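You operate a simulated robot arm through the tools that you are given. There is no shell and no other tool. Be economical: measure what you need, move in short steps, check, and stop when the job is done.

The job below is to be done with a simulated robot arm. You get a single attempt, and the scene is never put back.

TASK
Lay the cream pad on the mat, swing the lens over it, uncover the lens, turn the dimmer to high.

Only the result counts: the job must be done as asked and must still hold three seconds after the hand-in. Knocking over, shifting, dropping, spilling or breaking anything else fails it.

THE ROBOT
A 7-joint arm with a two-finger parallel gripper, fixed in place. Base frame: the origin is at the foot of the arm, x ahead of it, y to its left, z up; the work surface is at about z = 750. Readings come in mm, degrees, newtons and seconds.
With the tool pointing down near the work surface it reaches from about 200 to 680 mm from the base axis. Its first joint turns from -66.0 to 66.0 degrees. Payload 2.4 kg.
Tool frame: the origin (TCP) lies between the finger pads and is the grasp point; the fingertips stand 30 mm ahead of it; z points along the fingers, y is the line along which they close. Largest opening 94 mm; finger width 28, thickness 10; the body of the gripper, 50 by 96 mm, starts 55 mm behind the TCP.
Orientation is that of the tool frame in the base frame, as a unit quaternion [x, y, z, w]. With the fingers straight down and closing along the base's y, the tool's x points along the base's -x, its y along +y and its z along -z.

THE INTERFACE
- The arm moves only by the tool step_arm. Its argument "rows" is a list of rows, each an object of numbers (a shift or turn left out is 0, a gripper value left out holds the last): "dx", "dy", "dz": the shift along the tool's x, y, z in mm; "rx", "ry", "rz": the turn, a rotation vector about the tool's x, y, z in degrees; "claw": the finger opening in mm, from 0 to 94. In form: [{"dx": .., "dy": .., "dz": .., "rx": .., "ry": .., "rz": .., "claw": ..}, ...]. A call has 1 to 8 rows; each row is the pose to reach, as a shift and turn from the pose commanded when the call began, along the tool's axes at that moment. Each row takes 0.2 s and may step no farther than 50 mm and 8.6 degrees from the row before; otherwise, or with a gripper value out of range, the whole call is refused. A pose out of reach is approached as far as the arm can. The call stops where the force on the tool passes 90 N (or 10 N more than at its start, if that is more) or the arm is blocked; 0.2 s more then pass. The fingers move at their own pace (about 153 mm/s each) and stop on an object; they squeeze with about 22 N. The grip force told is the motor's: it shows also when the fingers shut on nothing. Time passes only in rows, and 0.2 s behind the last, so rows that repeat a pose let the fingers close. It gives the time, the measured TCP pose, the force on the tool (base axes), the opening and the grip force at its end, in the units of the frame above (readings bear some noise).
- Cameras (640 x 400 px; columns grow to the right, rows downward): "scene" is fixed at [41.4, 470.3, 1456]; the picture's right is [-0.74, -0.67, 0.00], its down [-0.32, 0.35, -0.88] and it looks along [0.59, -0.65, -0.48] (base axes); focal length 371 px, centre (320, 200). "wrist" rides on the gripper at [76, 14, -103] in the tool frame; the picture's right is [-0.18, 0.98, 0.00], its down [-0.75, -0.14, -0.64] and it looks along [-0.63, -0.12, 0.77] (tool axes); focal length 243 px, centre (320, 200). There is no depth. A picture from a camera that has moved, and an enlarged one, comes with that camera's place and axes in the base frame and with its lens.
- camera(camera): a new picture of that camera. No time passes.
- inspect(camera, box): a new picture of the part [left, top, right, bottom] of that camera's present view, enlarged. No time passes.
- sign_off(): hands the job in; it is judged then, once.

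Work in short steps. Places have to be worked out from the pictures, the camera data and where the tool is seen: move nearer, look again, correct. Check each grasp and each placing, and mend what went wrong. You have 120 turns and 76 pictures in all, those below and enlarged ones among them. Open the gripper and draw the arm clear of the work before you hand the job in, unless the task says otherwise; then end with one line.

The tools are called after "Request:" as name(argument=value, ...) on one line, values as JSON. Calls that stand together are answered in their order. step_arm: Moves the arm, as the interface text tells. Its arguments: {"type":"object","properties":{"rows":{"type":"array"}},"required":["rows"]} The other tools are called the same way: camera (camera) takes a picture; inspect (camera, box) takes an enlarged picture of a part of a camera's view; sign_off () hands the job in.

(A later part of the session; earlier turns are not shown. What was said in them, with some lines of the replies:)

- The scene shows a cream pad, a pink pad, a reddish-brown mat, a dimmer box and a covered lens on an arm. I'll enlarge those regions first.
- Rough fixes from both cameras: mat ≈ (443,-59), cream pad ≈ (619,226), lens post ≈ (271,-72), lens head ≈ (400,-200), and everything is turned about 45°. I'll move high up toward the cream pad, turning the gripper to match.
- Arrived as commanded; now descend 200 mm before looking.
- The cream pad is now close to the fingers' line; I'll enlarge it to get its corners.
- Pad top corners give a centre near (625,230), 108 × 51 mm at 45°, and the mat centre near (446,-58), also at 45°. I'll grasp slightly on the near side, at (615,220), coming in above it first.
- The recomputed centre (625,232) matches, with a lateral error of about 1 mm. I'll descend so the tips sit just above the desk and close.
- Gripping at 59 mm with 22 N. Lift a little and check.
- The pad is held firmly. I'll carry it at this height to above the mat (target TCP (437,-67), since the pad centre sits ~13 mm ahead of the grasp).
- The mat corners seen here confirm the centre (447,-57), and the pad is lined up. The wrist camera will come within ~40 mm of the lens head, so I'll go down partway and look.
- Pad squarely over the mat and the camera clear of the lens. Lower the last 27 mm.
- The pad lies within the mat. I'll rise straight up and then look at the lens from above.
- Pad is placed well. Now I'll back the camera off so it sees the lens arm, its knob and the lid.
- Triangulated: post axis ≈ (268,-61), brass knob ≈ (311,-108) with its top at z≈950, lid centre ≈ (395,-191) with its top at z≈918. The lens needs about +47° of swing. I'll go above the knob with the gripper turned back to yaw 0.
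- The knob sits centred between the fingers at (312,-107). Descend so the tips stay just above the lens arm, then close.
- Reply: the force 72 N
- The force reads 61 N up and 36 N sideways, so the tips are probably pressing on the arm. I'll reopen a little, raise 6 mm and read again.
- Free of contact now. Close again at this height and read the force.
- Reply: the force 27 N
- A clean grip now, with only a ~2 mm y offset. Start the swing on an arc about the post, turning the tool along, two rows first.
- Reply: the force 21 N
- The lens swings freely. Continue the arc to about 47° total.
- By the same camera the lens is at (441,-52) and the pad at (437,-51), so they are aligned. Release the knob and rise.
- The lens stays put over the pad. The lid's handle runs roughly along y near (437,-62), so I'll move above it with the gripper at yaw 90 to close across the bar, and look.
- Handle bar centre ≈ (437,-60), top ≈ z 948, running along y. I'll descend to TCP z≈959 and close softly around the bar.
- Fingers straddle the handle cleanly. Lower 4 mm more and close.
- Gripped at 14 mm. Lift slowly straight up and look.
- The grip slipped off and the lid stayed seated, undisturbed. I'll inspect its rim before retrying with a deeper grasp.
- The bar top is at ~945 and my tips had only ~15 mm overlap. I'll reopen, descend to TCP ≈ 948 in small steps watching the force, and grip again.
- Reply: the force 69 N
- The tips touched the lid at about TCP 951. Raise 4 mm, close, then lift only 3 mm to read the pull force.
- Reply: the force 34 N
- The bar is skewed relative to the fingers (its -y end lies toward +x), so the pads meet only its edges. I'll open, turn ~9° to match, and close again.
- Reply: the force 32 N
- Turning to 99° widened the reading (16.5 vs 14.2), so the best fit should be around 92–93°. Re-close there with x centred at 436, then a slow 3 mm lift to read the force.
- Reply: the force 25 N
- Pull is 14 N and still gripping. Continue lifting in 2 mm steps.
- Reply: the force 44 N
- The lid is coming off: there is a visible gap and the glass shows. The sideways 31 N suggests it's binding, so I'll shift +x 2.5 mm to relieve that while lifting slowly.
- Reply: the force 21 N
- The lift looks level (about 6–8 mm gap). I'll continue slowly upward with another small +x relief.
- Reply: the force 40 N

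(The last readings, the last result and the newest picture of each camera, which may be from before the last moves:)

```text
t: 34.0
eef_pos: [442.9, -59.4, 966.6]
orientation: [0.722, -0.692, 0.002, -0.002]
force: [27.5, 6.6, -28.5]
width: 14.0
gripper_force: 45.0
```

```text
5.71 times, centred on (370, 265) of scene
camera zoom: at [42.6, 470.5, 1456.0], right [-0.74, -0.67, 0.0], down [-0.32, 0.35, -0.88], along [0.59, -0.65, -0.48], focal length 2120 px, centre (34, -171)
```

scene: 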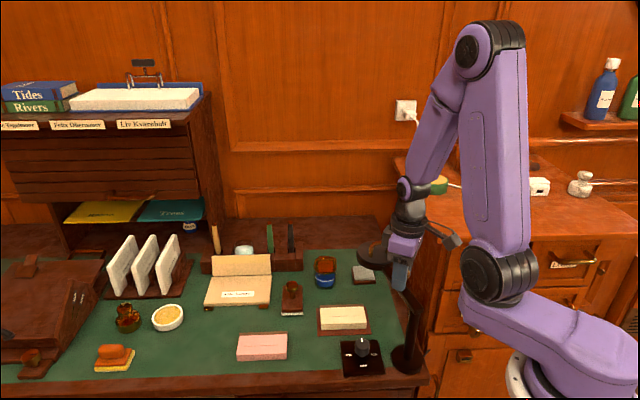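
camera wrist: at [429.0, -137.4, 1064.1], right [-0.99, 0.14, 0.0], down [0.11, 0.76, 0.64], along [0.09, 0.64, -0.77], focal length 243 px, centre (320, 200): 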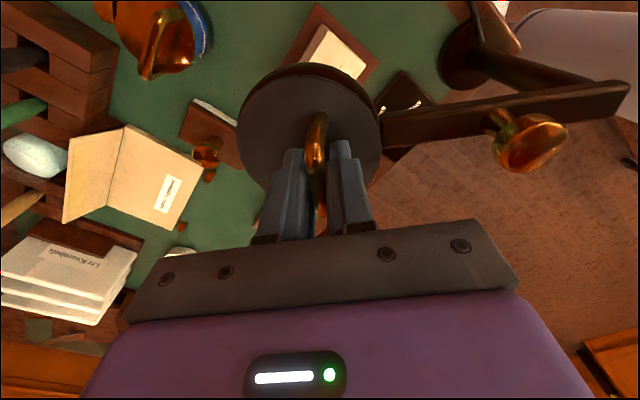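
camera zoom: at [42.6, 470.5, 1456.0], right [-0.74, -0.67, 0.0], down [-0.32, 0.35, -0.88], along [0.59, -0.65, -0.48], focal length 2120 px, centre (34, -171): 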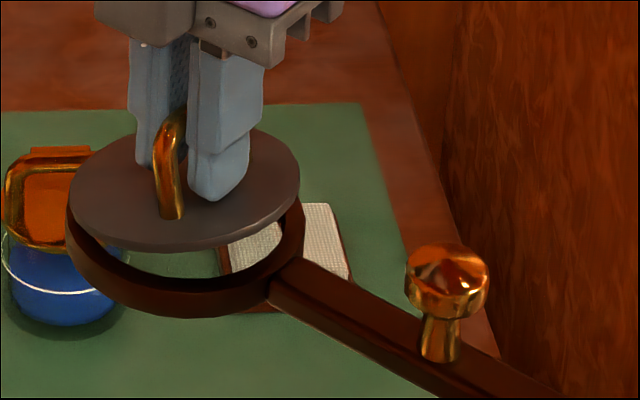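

The lid rises but is also pulled toward +x as it goes, with the gap biggest on the arm side. So it is hinged on the side opposite the arm (hinge near x≈490). I'll follow an arc about that hinge, tilting the tool along with it.

Request:
step_arm(rows=[{"dy": -4, "dz": 0}, {"dy": -7.3, "dz": -1}, {"dx": 0.5, "dy": -12, "dz": -4.5, "rx": -5}, {"dx": 0.7, "dy": -16.7, "dz": -8, "rx": -10}, {"dx": 0.7, "dy": -16.7, "dz": -8, "rx": -10}])

Request:
inspect(camera="scene", box=[320, 210, 420, 300])

```text
t: 35.2
eef_pos: [454.5, -61.7, 976.3]
orientation: [0.718, -0.69, -0.063, 0.067]
force: [-24.0, 5.9, 30.0]
width: 13.9
gripper_force: 44.5
```

```text
4.44 times, centred on (370, 255) of scene
camera zoom: at [40.2, 470.6, 1456.0], right [-0.74, -0.67, 0.0], down [-0.32, 0.35, -0.88], along [0.59, -0.65, -0.48], focal length 1649 px, centre (98, -44)
```

zoom: 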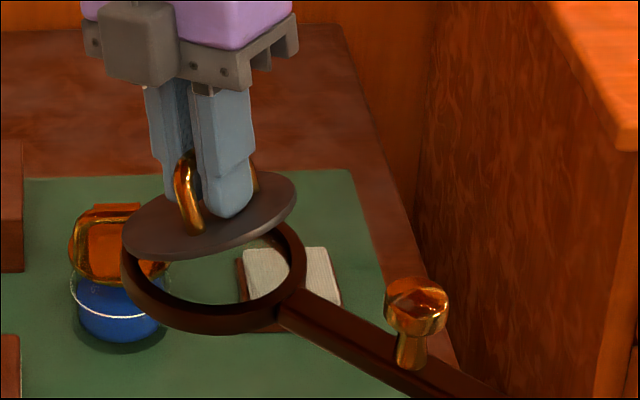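

The lid is opening on the hinge as modelled; the residual force is radial outward, so I'm slightly too close to the hinge. I'll add a small outward offset and continue to about 44°.

Request:
step_arm(rows=[{"dy": 3.6, "dz": -3.4}, {"dy": -1, "dz": -7, "rx": -5}, {"dy": -5.7, "dz": -10.4, "rx": -10}, {"dy": -11, "dz": -13.2, "rx": -15}, {"dy": -16.2, "dz": -15.8, "rx": -20}, {"dy": -16.2, "dz": -15.8, "rx": -20}])

Request:
inspect(camera="scene", box=[320, 210, 420, 300])

```text
t: 36.6
eef_pos: [476.8, -59.4, 986.0]
orientation: [0.697, -0.669, -0.179, 0.187]
force: [5.0, 6.7, -18.9]
width: 13.5
gripper_force: 45.3
```

```text
4.44 times, centred on (370, 255) of scene
camera zoom: at [41.9, 470.5, 1456.0], right [-0.74, -0.67, 0.0], down [-0.32, 0.35, -0.88], along [0.59, -0.65, -0.48], focal length 1649 px, centre (98, -44)
```

zoom: 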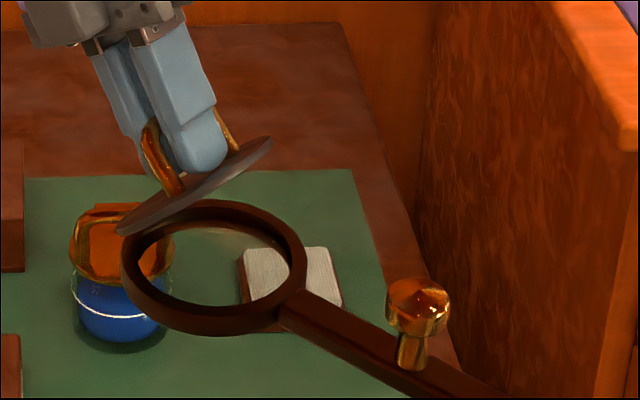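

Tilt and lid track well. Continue the arc to roughly 75°.

Request:
step_arm(rows=[{"dy": -5, "dz": -2.2, "rx": -4}, {"dy": -10.5, "dz": -4.4, "rx": -8}, {"dy": -15.5, "dz": -7.1, "rx": -12}, {"dy": -20.6, "dz": -9.9, "rx": -16}, {"dy": -26, "dz": -11.8, "rx": -19}, {"dy": -31.3, "dz": -13.7, "rx": -22}, {"dy": -31.3, "dz": -13.7, "rx": -22}])

Request:
inspect(camera="scene", box=[300, 190, 420, 300])

```text
t: 38.2
eef_pos: [510.3, -58.1, 988.3]
orientation: [0.648, -0.623, -0.302, 0.317]
force: [5.6, 0.4, 50.1]
width: 13.6
gripper_force: 44.8
```

```text
3.64 times, centred on (360, 245) of scene
camera zoom: at [40.7, 470.5, 1456.0], right [-0.74, -0.67, 0.0], down [-0.32, 0.35, -0.88], along [0.59, -0.65, -0.48], focal length 1349 px, centre (174, 36)
```

zoom: 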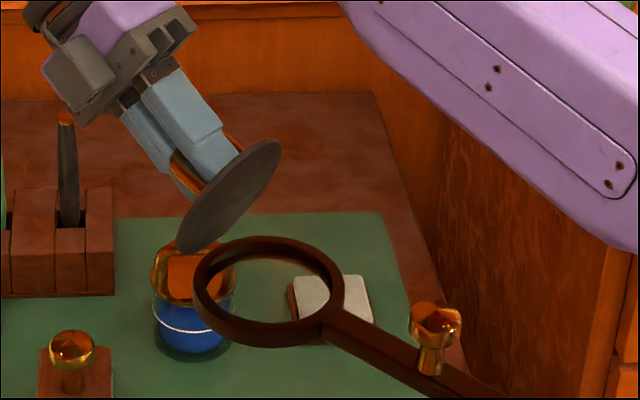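

The upward push means the true radius is larger; refitting gives hinge (497, z916), r≈66. I'll relax and continue past vertical to about 100°.

Request:
step_arm(rows=[{"dy": 4.7, "dz": -3.7}, {"dy": -1, "dz": -8.5, "rx": -4}, {"dy": -6.6, "dz": -13.3, "rx": -8}, {"dy": -11.6, "dz": -16.3, "rx": -8}, {"dy": -16.6, "dz": -19.3, "rx": -8}, {"dy": -22, "dz": -21.4, "rx": -8}, {"dy": -27.4, "dz": -23.4, "rx": -8}, {"dy": -27.4, "dz": -23.4, "rx": -8}])

Request:
inspect(camera="scene", box=[300, 190, 420, 300])

```text
t: 40.0
eef_pos: [472.4, -63.8, 985.9]
orientation: [0.619, -0.595, -0.356, 0.369]
force: [-31.0, 9.6, 66.7]
width: 9.8
gripper_force: 43.5
out of reach, approached as far as the arm can: row 1, 2, 3, 4, 5, 6, 7, 8
```

```text
3.64 times, centred on (360, 245) of scene
camera zoom: at [39.5, 470.8, 1455.9], right [-0.74, -0.67, 0.0], down [-0.32, 0.35, -0.88], along [0.59, -0.65, -0.48], focal length 1349 px, centre (174, 36)
```

zoom: 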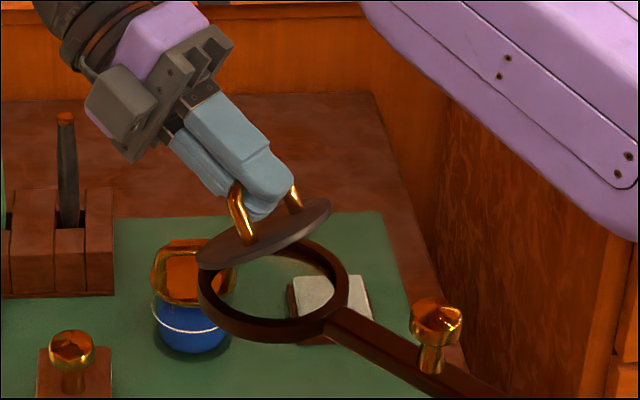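

That tilt put the wrist out of reach and the arm backed up, partly re-closing the lid. Nothing is damaged and the bar is still in the grip. I'll send a hold row first to learn where the commanded pose is.

Request:
step_arm(rows=[{"dx": 0}])

```text
t: 40.4
eef_pos: [473.6, -65.4, 987.0]
orientation: [0.62, -0.596, -0.355, 0.367]
force: [-30.4, 9.9, 65.5]
width: 9.7
gripper_force: 43.6
```

The commanded pose was clipped to the present one, so it's safe to go on. I'll ease the load and reduce the tilt while pivoting about the bar.

Request:
step_arm(rows=[{"dy": 3.8, "dz": -0.4, "rx": 5}, {"dy": 7.6, "dz": -0.7, "rx": 10}, {"dy": 10.7, "dz": -0.3, "rx": 15}, {"dy": 13.8, "dz": 0.2, "rx": 20}, {"dy": 13.8, "dz": 0.2, "rx": 20}])

Request:
inspect(camera="scene", box=[310, 200, 420, 300])

```text
t: 41.6
eef_pos: [468.2, -66.3, 988.2]
orientation: [0.678, -0.651, -0.236, 0.246]
force: [4.5, 0.4, -12.6]
width: 9.9
gripper_force: 43.8
```

```text
4.00 times, centred on (365, 250) of scene
camera zoom: at [41.7, 470.4, 1456.0], right [-0.74, -0.67, 0.0], down [-0.32, 0.35, -0.88], along [0.59, -0.65, -0.48], focal length 1484 px, centre (140, 0)
```

zoom: 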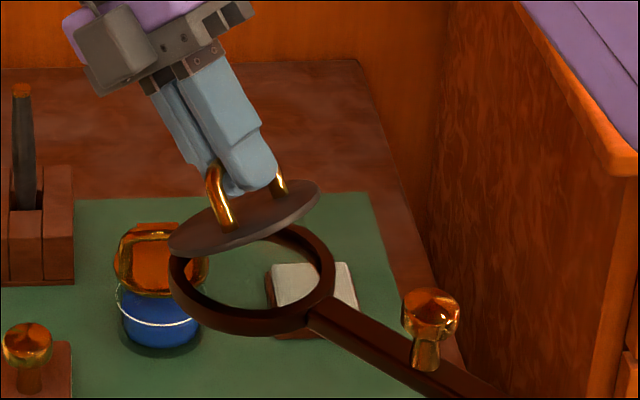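

Load is relaxed, tilt is 40° and the bar sits near the fingertips, which gives good clearance. Resume the arc with modest tilt.

Request:
step_arm(rows=[{"dy": -1.7, "dz": -5.6}, {"dy": -3.5, "dz": -11.3}, {"dy": -6.2, "dz": -16.6}, {"dy": -8.9, "dz": -21.9}, {"dy": -12.4, "dz": -26.6}, {"dy": -16, "dz": -31.3}, {"dy": -16, "dz": -31.3}])

Request:
inspect(camera="scene", box=[310, 190, 420, 300])

```text
t: 43.2
eef_pos: [501.1, -65.6, 1000.3]
orientation: [0.679, -0.651, -0.235, 0.245]
force: [1.0, 4.6, -45.6]
width: 9.8
gripper_force: 43.4
```

```text
3.64 times, centred on (365, 245) of scene
camera zoom: at [42.2, 470.4, 1456.0], right [-0.74, -0.67, 0.0], down [-0.32, 0.35, -0.88], along [0.59, -0.65, -0.48], focal length 1349 px, centre (156, 36)
```

zoom: 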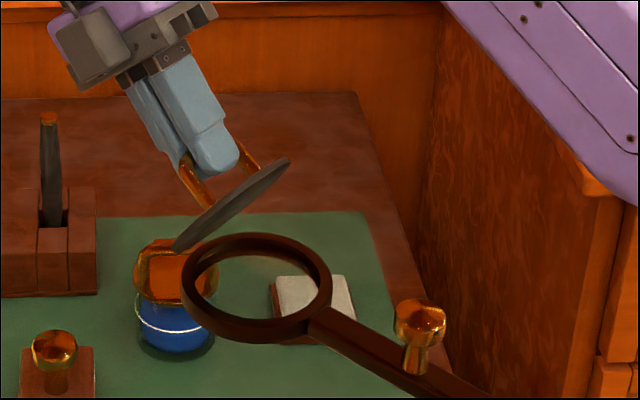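

Lid is near 60° with the tool pulling upward a bit; lower the path by ~5 mm and continue past vertical.

Request:
step_arm(rows=[{"dy": -3.2, "dz": 3.8}, {"dy": -11.2, "dz": -4.3, "rx": 2}, {"dy": -15.7, "dz": -7.5, "rx": 3}, {"dy": -20.3, "dz": -10.6, "rx": 4}, {"dy": -25.4, "dz": -12.9, "rx": 5}, {"dy": -30.6, "dz": -15.2, "rx": 6}, {"dy": -30.6, "dz": -15.2, "rx": 6}])

Request:
inspect(camera="scene", box=[310, 190, 420, 300])

```text
t: 44.8
eef_pos: [532.5, -62.8, 997.3]
orientation: [0.69, -0.663, -0.201, 0.21]
force: [0.7, 2.5, 6.6]
width: 9.5
gripper_force: 42.7
```

```text
3.64 times, centred on (365, 245) of scene
camera zoom: at [41.3, 470.5, 1456.0], right [-0.74, -0.67, 0.0], down [-0.32, 0.35, -0.88], along [0.59, -0.65, -0.48], focal length 1349 px, centre (156, 36)
```

zoom: 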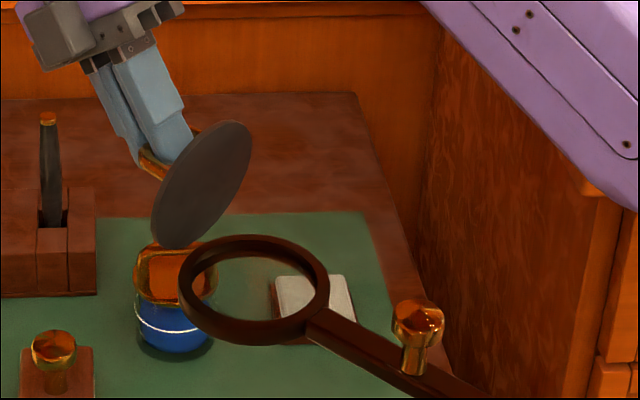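

About 85° open with low forces. Continue to ~115°.

Request:
step_arm(rows=[{"dy": -5.3, "dz": -0.8, "rx": 1}, {"dy": -10.6, "dz": -1.6, "rx": 2}, {"dy": -16, "dz": -1.5, "rx": 3}, {"dy": -21.4, "dz": -1.3, "rx": 4}, {"dy": -26.7, "dz": 0, "rx": 5}, {"dy": -32.1, "dz": 1, "rx": 6}, {"dy": -32.1, "dz": 1, "rx": 6}])

Request:
inspect(camera="scene", box=[310, 190, 420, 300])

```text
t: 46.4
eef_pos: [556.6, -63.0, 979.6]
orientation: [0.699, -0.671, -0.17, 0.178]
force: [-22.2, 1.8, 28.8]
width: 9.5
gripper_force: 43.3
```

```text
3.64 times, centred on (365, 245) of scene
camera zoom: at [40.2, 470.5, 1456.0], right [-0.74, -0.67, 0.0], down [-0.32, 0.35, -0.88], along [0.59, -0.65, -0.48], focal length 1349 px, centre (156, 36)
```

zoom: 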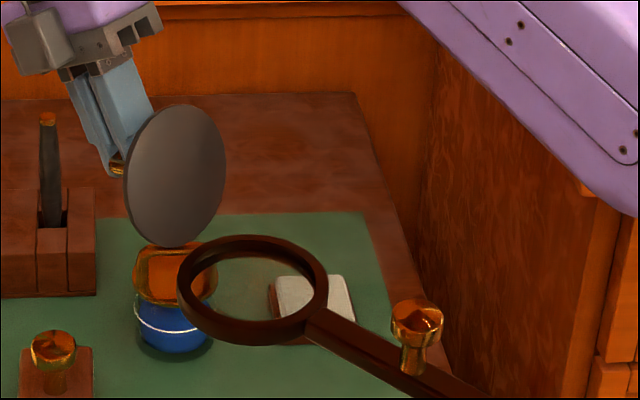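

About 110° open, with the resistance exactly opposing motion — a hinge stop. I'll ease the push, open the fingers slightly, and withdraw along the tool axis.

Request:
step_arm(rows=[{"dy": 2.5, "dz": -1.2}, {"dy": 4.5, "dz": -2.1}, {"dy": 4.5, "dz": -2.1, "claw": 18}, {"dy": 4.5, "dz": -2.1, "claw": 22}])

Request:
inspect(camera="scene", box=[310, 190, 420, 300])

```text
t: 47.4
eef_pos: [555.7, -63.2, 980.8]
orientation: [0.7, -0.672, -0.167, 0.175]
force: [0.3, 0.6, 0.7]
width: 21.9
gripper_force: 0.1
```

```text
3.64 times, centred on (365, 245) of scene
camera zoom: at [41.4, 470.3, 1456.0], right [-0.74, -0.67, 0.0], down [-0.32, 0.35, -0.88], along [0.59, -0.65, -0.48], focal length 1349 px, centre (156, 36)
```

zoom: 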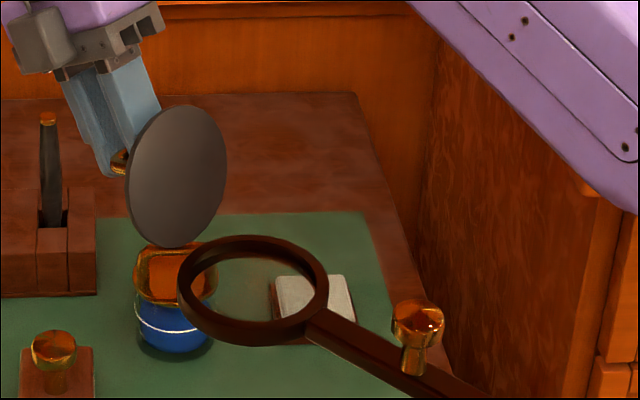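

Force is zero and the lid stands open by itself past vertical. Withdraw along the tool axis.

Request:
step_arm(rows=[{"dz": -15}, {"dz": -30}, {"dz": -50}, {"dz": -80}, {"dz": -110}])

Request:
inspect(camera="scene", box=[290, 190, 460, 390])

```text
t: 48.6
eef_pos: [574.6, -70.2, 1070.0]
orientation: [0.7, -0.672, -0.168, 0.175]
force: [-0.2, 0.6, 0.0]
width: 22.0
gripper_force: 0.0
out of reach, approached as far as the arm can: row 4, 5
```

```text
2.00 times, centred on (375, 290) of scene
camera zoom: at [41.4, 470.3, 1456.0], right [-0.74, -0.67, 0.0], down [-0.32, 0.35, -0.88], along [0.59, -0.65, -0.48], focal length 742 px, centre (210, 20)
```

zoom: 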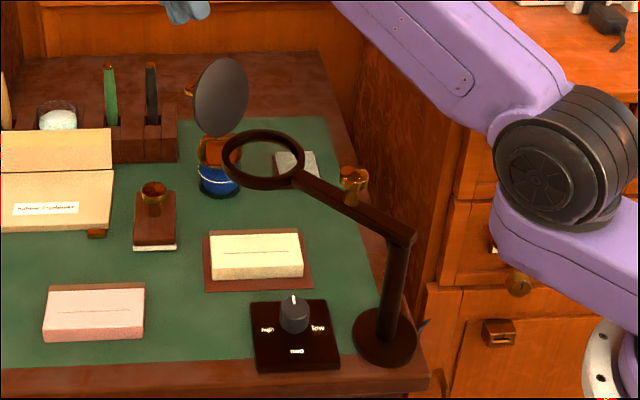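

The lens is uncovered, stands directly above the pad (both ≈ (447,-65)), and the lid stays open. I'll straighten the tool, rise, and head for the dimmer.

Request:
step_arm(rows=[{"dy": 6, "dz": -11, "rx": 7}, {"dy": 17, "dz": -28, "rx": 14}, {"dy": 35, "dz": -35, "rx": 21}, {"dy": 60, "dz": -40, "rx": 28}, {"dy": 90, "dz": -30, "rx": 28}])

```text
t: 49.8
eef_pos: [509.9, -71.6, 1138.8]
orientation: [0.722, -0.692, 0.0, -0.001]
force: [0.9, 0.5, 0.7]
width: 21.9
gripper_force: 0.0
```

Request:
step_arm(rows=[{"dx": -10, "dy": 20, "rz": 8.4}, {"dx": -20, "dy": 40, "rz": 16.8}, {"dx": -30, "dy": 60, "rz": 25.2}, {"dx": -40, "dy": 80, "rz": 33.6}, {"dx": -50, "dy": 100, "rz": 42}, {"dx": -60, "dy": 120, "rz": 50.4}, {"dx": -70, "dy": 140, "rz": 58.8}, {"dx": -79, "dy": 157, "rz": 67.2}])

Request:
camera(camera="wrist")

```text
t: 51.6
eef_pos: [348.4, -0.6, 1138.6]
orientation: [-0.217, 0.976, 0.0, -0.001]
force: [-0.8, 0.0, -0.2]
width: 22.1
gripper_force: 0.1
```

```text
21 pictures are left
camera wrist: at [275.4, -18.7, 1241.6], right [-0.25, 0.97, 0.0], down [0.74, 0.19, 0.64], along [0.62, 0.16, -0.77], focal length 243 px, centre (320, 200)
```

wrist: 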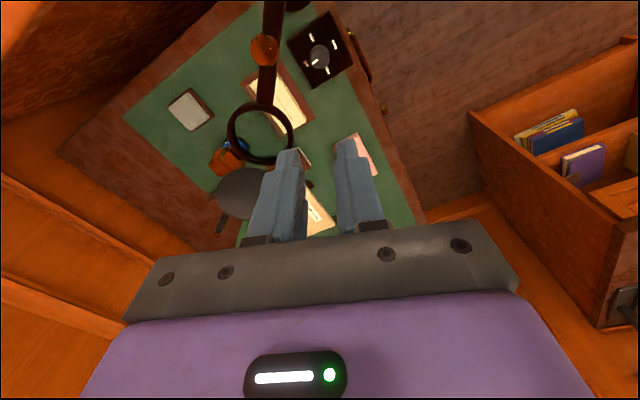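

Request:
inspect(camera="wrist", box=[240, 0, 370, 100])

```text
4.00 times, centred on (305, 50) of wrist
camera zoom: at [275.4, -18.7, 1241.6], right [-0.25, 0.97, 0.0], down [0.74, 0.19, 0.64], along [0.62, 0.16, -0.77], focal length 970 px, centre (380, 800)
```

zoom: 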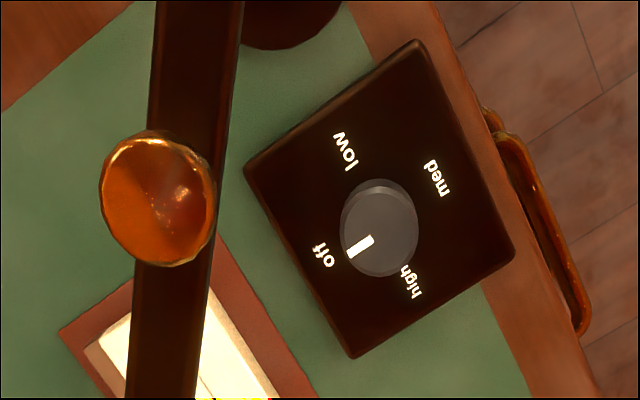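

The dimmer reads off→low→med→high clockwise and the pointer is at off. Triangulated knob axis ≈ (345,0), top ≈ z 813. The lens arm is only ~50 mm away in -y, so I'll grip it at yaw ≈ -90 leaning toward +y; first rotate in place up here.

Request:
step_arm(rows=[{"rz": 8.4}, {"rz": 16.8}, {"rz": 25.2}, {"rz": 33.6}, {"rz": 42}, {"rz": 50.4}, {"rz": 58.8}, {"rz": 67.2, "claw": 60}])

Request:
step_arm(rows=[{"rz": 8}, {"rz": 16}, {"rz": 24}, {"rz": 32}, {"rz": 40}, {"rz": 48}])

Request:
step_arm(rows=[{"dx": 5, "dz": 45, "ry": -6}, {"dx": 10, "dz": 90, "ry": -12}, {"dx": 15, "dz": 135, "ry": -18}, {"dx": 20, "dz": 180, "ry": -18}])

Request:
camera(camera="wrist")

```text
t: 53.4
eef_pos: [350.3, -1.4, 1139.0]
orientation: [0.36, 0.933, -0.001, 0.0]
force: [0.1, -0.2, -0.6]
width: 59.9
gripper_force: 0.1
```

```text
t: 54.8
eef_pos: [350.4, 0.0, 1137.7]
orientation: [0.708, 0.707, 0.0, -0.001]
force: [0.3, -0.1, 0.9]
width: 60.0
gripper_force: 0.1
```

```text
t: 55.8
eef_pos: [348.4, 19.6, 958.4]
orientation: [0.698, 0.699, -0.11, 0.11]
force: [0.3, 0.9, 0.7]
width: 60.1
gripper_force: 0.1
```

```text
19 pictures are left
camera wrist: at [364.4, 124.7, 1032.6], right [0.98, -0.17, 0.06], down [-0.14, -0.52, 0.84], along [-0.12, -0.84, -0.53], focal length 243 px, centre (320, 200)
```

wrist: 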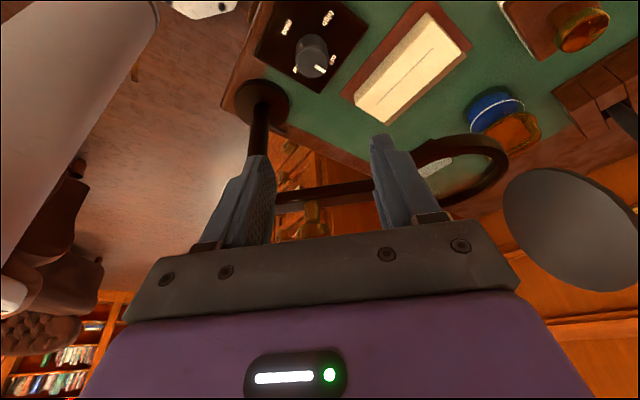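

Knob seen at ≈ (348,4). Descend leaning to z≈870 and check clearances.

Request:
step_arm(rows=[{"dx": 9, "dy": -0.5, "dz": 44}, {"dx": 18.3, "dy": -1, "dz": 88.7}])

Request:
camera(camera="wrist")

Request:
inspect(camera="scene", box=[300, 220, 460, 390])

```text
t: 56.4
eef_pos: [346.6, 7.9, 868.4]
orientation: [0.699, 0.698, -0.111, 0.11]
force: [0.1, 0.0, -0.1]
width: 60.0
gripper_force: 0.0
```

```text
18 pictures are left
camera wrist: at [362.6, 112.2, 942.1], right [0.98, -0.18, 0.06], down [-0.14, -0.52, 0.84], along [-0.12, -0.84, -0.54], focal length 243 px, centre (320, 200)
```

wrist: 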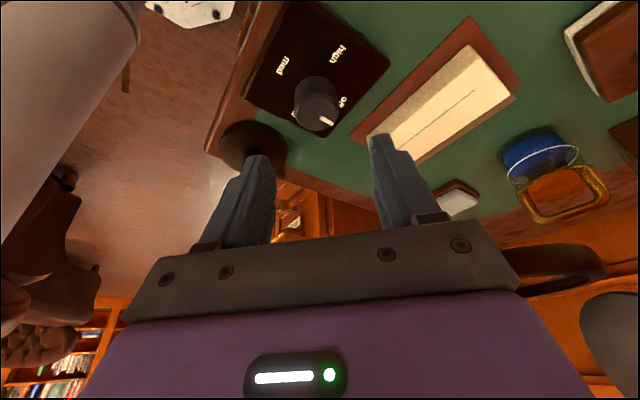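

```text
2.35 times, centred on (380, 305) of scene
camera zoom: at [41.4, 470.3, 1456.0], right [-0.74, -0.67, 0.0], down [-0.32, 0.35, -0.88], along [0.59, -0.65, -0.48], focal length 873 px, centre (179, -47)
```

zoom: 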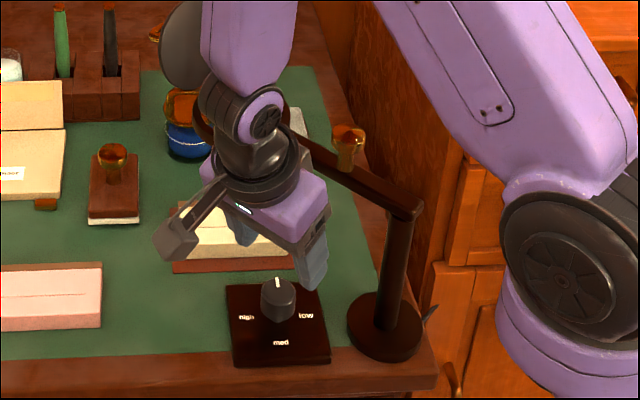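

Best estimate knob (348,0), top ≈ z 800. Descend to TCP z≈804 with the fingers straddling it, then close.

Request:
step_arm(rows=[{"dx": 6, "dy": 0.7, "dz": 31}, {"dx": 12.3, "dy": 1.4, "dz": 63.3}, {"dx": 12.3, "dy": 1.4, "dz": 63.3}])

Request:
inspect(camera="wrist", box=[220, 60, 440, 240])

Request:
inspect(camera="scene", box=[310, 270, 430, 390])

```text
t: 57.2
eef_pos: [349.4, 1.4, 804.6]
orientation: [0.698, 0.699, -0.11, 0.11]
force: [0.5, -0.1, -0.3]
width: 60.0
gripper_force: 0.0
```

```text
2.22 times, centred on (330, 150) of wrist
camera zoom: at [365.3, 105.6, 878.5], right [0.98, -0.17, 0.06], down [-0.14, -0.52, 0.84], along [-0.12, -0.84, -0.53], focal length 539 px, centre (298, 311)
```

zoom: 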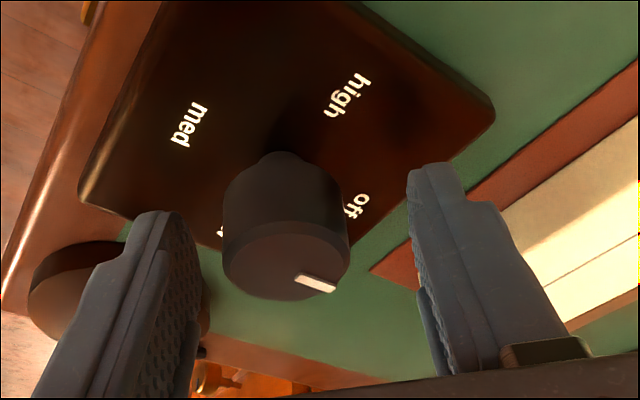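

```text
3.33 times, centred on (370, 330) of scene
camera zoom: at [41.4, 470.3, 1456.0], right [-0.74, -0.67, 0.0], down [-0.32, 0.35, -0.88], along [0.59, -0.65, -0.48], focal length 1237 px, centre (153, -233)
```

zoom: 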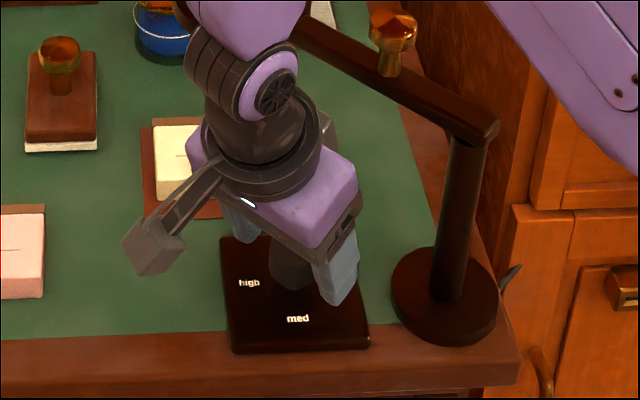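

The knob is centred between the fingers (x≈348, top ≈ 798). Close on it.

Request:
step_arm(rows=[{"claw": 15}, {"claw": 15}, {"claw": 15}])

```text
t: 58.0
eef_pos: [347.3, 1.9, 803.4]
orientation: [0.698, 0.699, -0.112, 0.109]
force: [-21.2, -0.2, 1.1]
width: 31.7
gripper_force: 44.6
```

Gripped at 31.7 mm. First a test turn counter-clockwise 16° (the short way to high), watching for a stop.

Request:
step_arm(rows=[{"dy": -2}, {"dy": -2, "rx": -2.5, "rz": -7.6}, {"dy": -2, "rx": -4.9, "rz": -15.2}, {"dy": -2, "rx": -4.9, "rz": -15.2}])

Request:
inspect(camera="wrist", box=[220, 60, 440, 240])

```text
t: 59.0
eef_pos: [348.2, 2.1, 806.1]
orientation: [0.596, 0.789, -0.101, 0.11]
force: [-47.1, 0.3, -21.4]
width: 31.5
gripper_force: 45.1
out of reach, approached as far as the arm can: row 2, 3, 4
```

```text
2.22 times, centred on (330, 150) of wrist
camera zoom: at [336.3, 106.2, 881.7], right [0.99, 0.1, 0.03], down [0.03, -0.54, 0.84], along [0.09, -0.83, -0.55], focal length 539 px, centre (298, 311)
```

zoom: 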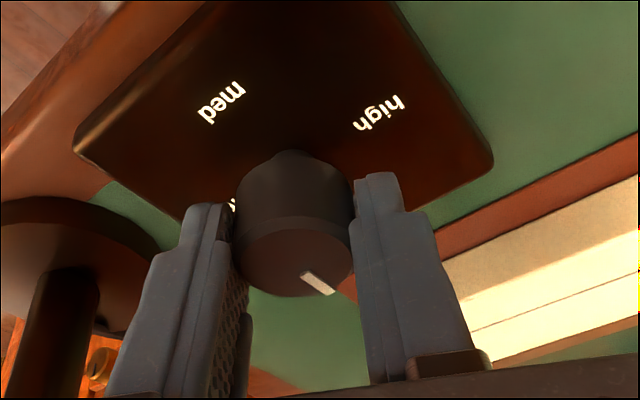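

Comparing the mark's direction, the knob did not follow (it slipped) — there's a stop at off in that direction. So it must go clockwise: off→low→med→high. Turn clockwise 56° with this grip.

Request:
step_arm(rows=[{"dy": -3, "rx": 2.5, "rz": 7.6}, {"dy": -3, "rx": 4.9, "rz": 15.2}, {"dy": -3, "rx": 7.4, "rz": 22.8}, {"dy": -3, "rx": 9.9, "rz": 30.4}, {"dy": -3, "rx": 12.4, "rz": 38}, {"dy": -3, "rx": 14.8, "rz": 45.6}, {"dy": -3, "rx": 17.3, "rz": 53.3}, {"dy": -3, "rx": 17.3, "rz": 53.3}])

Request:
inspect(camera="wrist", box=[220, 60, 440, 240])

```text
t: 60.8
eef_pos: [349.0, 1.1, 807.1]
orientation: [0.895, 0.417, -0.148, 0.061]
force: [-26.4, 21.9, -27.7]
width: 31.3
gripper_force: 45.0
```

```text
2.22 times, centred on (330, 150) of wrist
camera zoom: at [429.3, 71.7, 880.6], right [0.64, -0.77, 0.05], down [-0.43, -0.31, 0.85], along [-0.64, -0.56, -0.53], focal length 539 px, centre (298, 311)
```

zoom: 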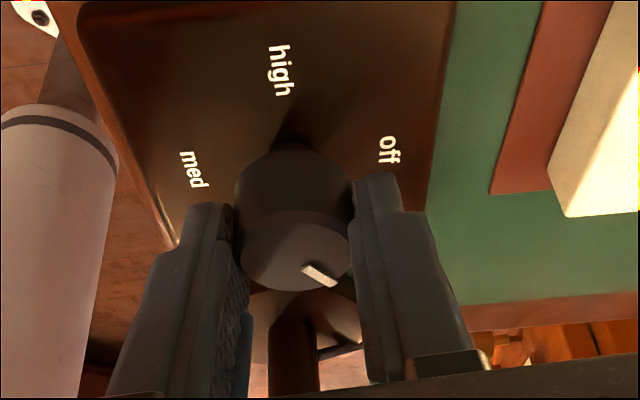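

The knob followed this time: it's ~56° clockwise from off. Open, rotate the gripper back, and regrasp.

Request:
step_arm(rows=[{"claw": 48}, {"rx": -2.5, "rz": -7.6}, {"rx": -4.9, "rz": -15.2}, {"rx": -7.4, "rz": -22.8}, {"rx": -9.9, "rz": -30.4}, {"rx": -12.4, "rz": -38}, {"rx": -14.8, "rz": -45.6}, {"rx": -17.3, "rz": -53.3}])

```text
t: 62.6
eef_pos: [356.0, -2.3, 810.3]
orientation: [0.594, 0.789, -0.096, 0.121]
force: [-2.3, -0.4, -0.5]
width: 49.1
gripper_force: 1.5
out of reach, approached as far as the arm can: row 8
```

Command has drifted to (356,-2,810); re-centre on (348,1,804), close, and turn clockwise ~51°.

Request:
step_arm(rows=[{"dx": 6.7, "dy": -6.9, "dz": 4.1}, {"dx": 6.7, "dy": -6.9, "dz": 4.1, "claw": 15}, {"dx": 6.7, "dy": -6.9, "dz": 4.1, "rx": 2.6, "rz": 8.08}, {"dx": 6.7, "dy": -6.9, "dz": 4.1, "rx": 5.2, "rz": 16.1}, {"dx": 6.7, "dy": -6.9, "dz": 4.1, "rx": 7.8, "rz": 24.2}, {"dx": 6.7, "dy": -6.9, "dz": 4.1, "rx": 10.4, "rz": 32.3}, {"dx": 6.7, "dy": -6.9, "dz": 4.1, "rx": 13, "rz": 40.4}, {"dx": 6.7, "dy": -6.9, "dz": 4.1, "rx": 15.8, "rz": 48.5}])

Request:
inspect(camera="wrist", box=[220, 60, 440, 240])

```text
t: 64.4
eef_pos: [348.9, 0.8, 805.8]
orientation: [0.876, 0.455, -0.14, 0.072]
force: [-15.5, -1.0, 29.1]
width: 31.6
gripper_force: 45.1
out of reach, approached as far as the arm can: row 1, 2, 3
```

```text
2.22 times, centred on (330, 150) of wrist
camera zoom: at [421.8, 79.0, 879.0], right [0.7, -0.71, 0.06], down [-0.41, -0.34, 0.85], along [-0.58, -0.62, -0.53], focal length 539 px, centre (298, 311)
```

zoom: 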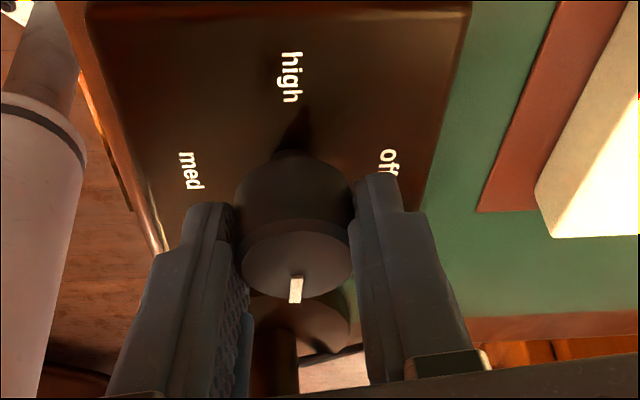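

Mark now points about at low (~95°). Open and rotate back again, with the z and x offset relaxed.

Request:
step_arm(rows=[{"claw": 48}, {"rx": -2.5, "rz": -7.6}, {"rx": -4.9, "rz": -15.2}, {"rx": -7.4, "rz": -22.8}, {"rx": -9.9, "rz": -30.4}, {"rx": -12.4, "rz": -38}, {"rx": -14.8, "rz": -45.6}])

```text
t: 66.0
eef_pos: [354.5, 1.0, 807.2]
orientation: [0.615, 0.773, -0.1, 0.119]
force: [0.1, -0.3, -0.9]
width: 48.2
gripper_force: 0.0
out of reach, approached as far as the arm can: row 7
```

Request:
step_arm(rows=[{"dx": 1.7, "dy": -4.9, "dz": 1.6}, {"dx": 1.7, "dy": -4.9, "dz": 1.6, "claw": 15}, {"dx": 1.7, "dy": -4.9, "dz": 1.6, "rx": 2.6, "rz": 8.08}, {"dx": 1.7, "dy": -4.9, "dz": 1.6, "rx": 5.2, "rz": 16.1}, {"dx": 1.7, "dy": -4.9, "dz": 1.6, "rx": 7.8, "rz": 24.2}, {"dx": 1.7, "dy": -4.9, "dz": 1.6, "rx": 10.4, "rz": 32.3}, {"dx": 1.7, "dy": -4.9, "dz": 1.6, "rx": 13, "rz": 40.4}, {"dx": 1.7, "dy": -4.9, "dz": 1.6, "rx": 15.8, "rz": 48.5}])

Request:
step_arm(rows=[{"rx": 2.5, "rz": 7.6}, {"rx": 4.6, "rz": 14.3}])

Request:
inspect(camera="wrist", box=[220, 60, 440, 240])

```text
t: 67.8
eef_pos: [347.3, 0.8, 805.9]
orientation: [0.888, 0.432, -0.146, 0.067]
force: [-23.5, -7.8, 20.4]
width: 31.5
gripper_force: 44.9
out of reach, approached as far as the arm can: row 1, 2
```

```text
t: 68.4
eef_pos: [348.3, -0.5, 806.3]
orientation: [0.937, 0.311, -0.152, 0.049]
force: [-19.6, -11.8, 12.3]
width: 31.6
gripper_force: 44.9
```

```text
2.22 times, centred on (330, 150) of wrist
camera zoom: at [441.9, 51.3, 879.4], right [0.45, -0.89, 0.05], down [-0.49, -0.2, 0.85], along [-0.75, -0.41, -0.53], focal length 539 px, centre (298, 311)
```

zoom: 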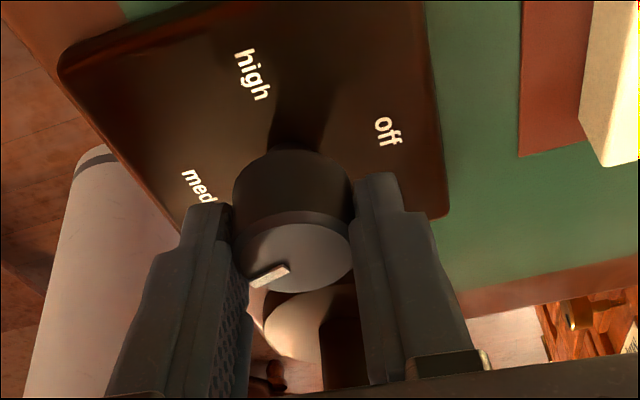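

Mark is between low and med (~155°). Another back-turn and regrasp.

Request:
step_arm(rows=[{"claw": 48}, {"rx": -2.6, "rz": -8.08}, {"rx": -5.2, "rz": -16.1}, {"rx": -7.8, "rz": -24.2}, {"rx": -10.4, "rz": -32.3}, {"rx": -13, "rz": -40.4}, {"rx": -15.7, "rz": -48.4}, {"rx": -18.3, "rz": -56.4}])

```text
t: 70.2
eef_pos: [351.8, -0.2, 806.7]
orientation: [0.659, 0.736, -0.106, 0.115]
force: [-0.7, -0.1, -0.4]
width: 48.0
gripper_force: 0.1
```

Request:
step_arm(rows=[{"dx": 1.9, "dy": -3.4, "dz": 1.5}, {"dx": 1.9, "dy": -3.4, "dz": 1.5, "claw": 15}, {"dx": 1.9, "dy": -3.4, "dz": 1.5, "rx": 2.6, "rz": 8.08}, {"dx": 1.9, "dy": -3.4, "dz": 1.5, "rx": 5.2, "rz": 16.1}, {"dx": 1.9, "dy": -3.4, "dz": 1.5, "rx": 7.8, "rz": 24.2}, {"dx": 1.9, "dy": -3.4, "dz": 1.5, "rx": 10.4, "rz": 32.3}, {"dx": 1.9, "dy": -3.4, "dz": 1.5, "rx": 13, "rz": 40.4}, {"dx": 1.9, "dy": -3.4, "dz": 1.5, "rx": 15.8, "rz": 48.5}])

Request:
step_arm(rows=[{"rx": 2.5, "rz": 7.6}, {"rx": 2.5, "rz": 7.6}])

Request:
step_arm(rows=[{"claw": 48}, {"rx": -2.6, "rz": -8.08}, {"rx": -5.2, "rz": -16.1}, {"rx": -7.8, "rz": -24.2}, {"rx": -10.4, "rz": -32.3}, {"rx": -13, "rz": -40.4}, {"rx": -15.7, "rz": -48.4}, {"rx": -18.3, "rz": -56.4}])

Request:
inspect(camera="wrist", box=[220, 60, 440, 240])

```text
t: 72.0
eef_pos: [348.3, 1.0, 804.8]
orientation: [0.912, 0.378, -0.144, 0.061]
force: [4.7, -16.9, 24.0]
width: 31.0
gripper_force: 45.5
out of reach, approached as far as the arm can: row 1, 2
```

```text
t: 72.6
eef_pos: [347.6, 0.2, 803.3]
orientation: [0.936, 0.315, -0.148, 0.05]
force: [12.1, -21.4, 20.1]
width: 31.4
gripper_force: 44.8
```

```text
t: 74.4
eef_pos: [349.5, 0.9, 805.2]
orientation: [0.658, 0.737, -0.105, 0.113]
force: [0.6, 0.7, 0.3]
width: 47.8
gripper_force: 0.1
out of reach, approached as far as the arm can: row 8
```

```text
2.22 times, centred on (330, 150) of wrist
camera zoom: at [353.6, 106.3, 880.0], right [1.0, -0.06, 0.05], down [-0.07, -0.53, 0.84], along [-0.03, -0.84, -0.54], focal length 539 px, centre (298, 311)
```

zoom: 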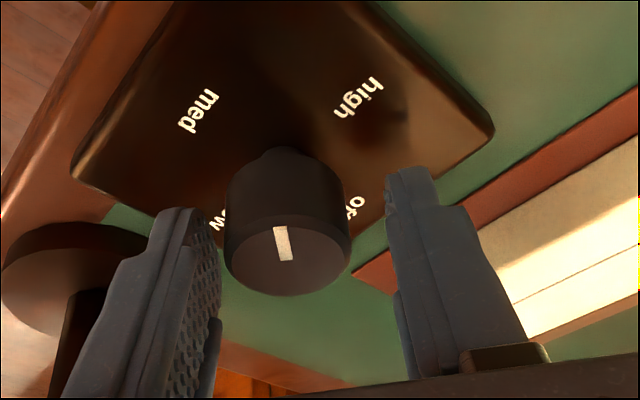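

Mark now points between med and high; about 50° clockwise remain. Regrasp and turn 50°.

Request:
step_arm(rows=[{"dy": -1.5, "dz": 1}, {"dy": -1.5, "dz": 1, "claw": 15}, {"dy": -1.5, "dz": 1, "rx": 2.6, "rz": 8}, {"dy": -1.5, "dz": 1, "rx": 5.2, "rz": 16}, {"dy": -1.5, "dz": 1, "rx": 7.8, "rz": 24}, {"dy": -1.5, "dz": 1, "rx": 10.4, "rz": 32}, {"dy": -1.5, "dz": 1, "rx": 13, "rz": 40}, {"dy": -1.5, "dz": 1, "rx": 15.5, "rz": 47.6}])

Request:
step_arm(rows=[{"claw": 50}, {"claw": 60}, {"dz": -25}, {"dz": -50}, {"dz": -75}])

Request:
inspect(camera="wrist", box=[220, 40, 440, 200])

```text
t: 76.2
eef_pos: [349.5, 0.1, 805.8]
orientation: [0.908, 0.389, -0.145, 0.061]
force: [-2.7, -0.4, 8.1]
width: 31.8
gripper_force: 44.8
```

```text
t: 77.4
eef_pos: [363.7, 16.6, 876.8]
orientation: [0.908, 0.39, -0.145, 0.06]
force: [0.4, -0.2, 0.4]
width: 60.0
gripper_force: 0.1
```

```text
2.50 times, centred on (330, 120) of wrist
camera zoom: at [448.4, 83.2, 950.3], right [0.59, -0.8, 0.05], down [-0.46, -0.28, 0.85], along [-0.67, -0.52, -0.53], focal length 606 px, centre (295, 400)
```

zoom: 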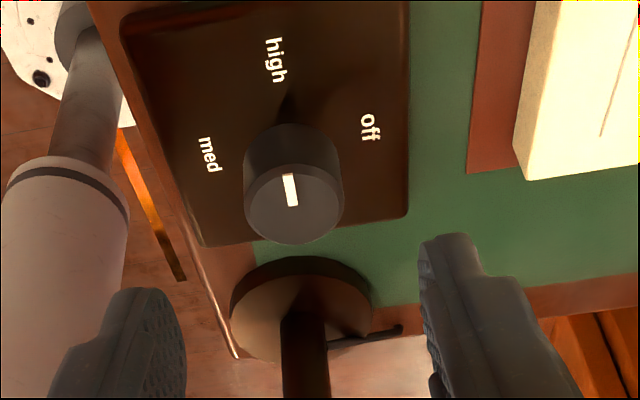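

The pointer's direction works out to 44° in the base frame, squarely at high (45°). Withdraw the arm further and do a final check.

Request:
step_arm(rows=[{"dz": -40}, {"dz": -80}, {"dz": -120}, {"dz": -160}, {"dz": -200, "dx": 30}, {"dz": -220, "dx": 70}])

Request:
camera(camera="scene")

Request:
inspect(camera="scene", box=[290, 220, 450, 390])

```text
t: 78.8
eef_pos: [456.6, 113.6, 1062.9]
orientation: [0.907, 0.39, -0.146, 0.061]
force: [0.0, -0.3, -0.2]
width: 60.0
gripper_force: 0.1
```

```text
8 pictures are left
```

scene: 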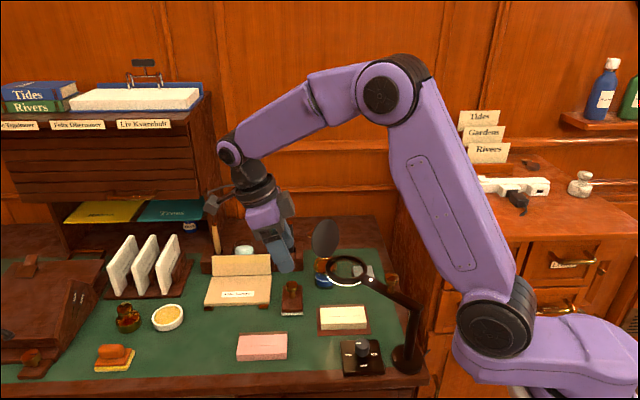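

```text
2.35 times, centred on (370, 305) of scene
camera zoom: at [41.4, 470.3, 1456.0], right [-0.74, -0.67, 0.0], down [-0.32, 0.35, -0.88], along [0.59, -0.65, -0.48], focal length 873 px, centre (202, -47)
```

zoom: 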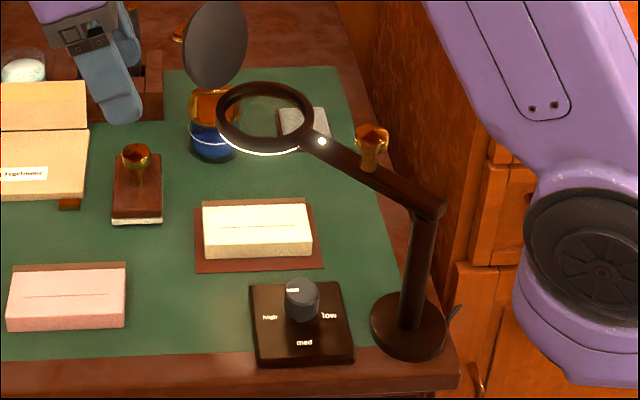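

The lens light is now on, the pointer is at high, the lid stays open, the pad is on the mat under the lens, everything else is in its place and the arm is clear. Handing in.

Request:
sign_off()

```text
The job is handed in.
```

The job is handed in: the cream pad is on the mat with the lens swung over it, the lens cover is open, and the dimmer is turned to high with its light on.
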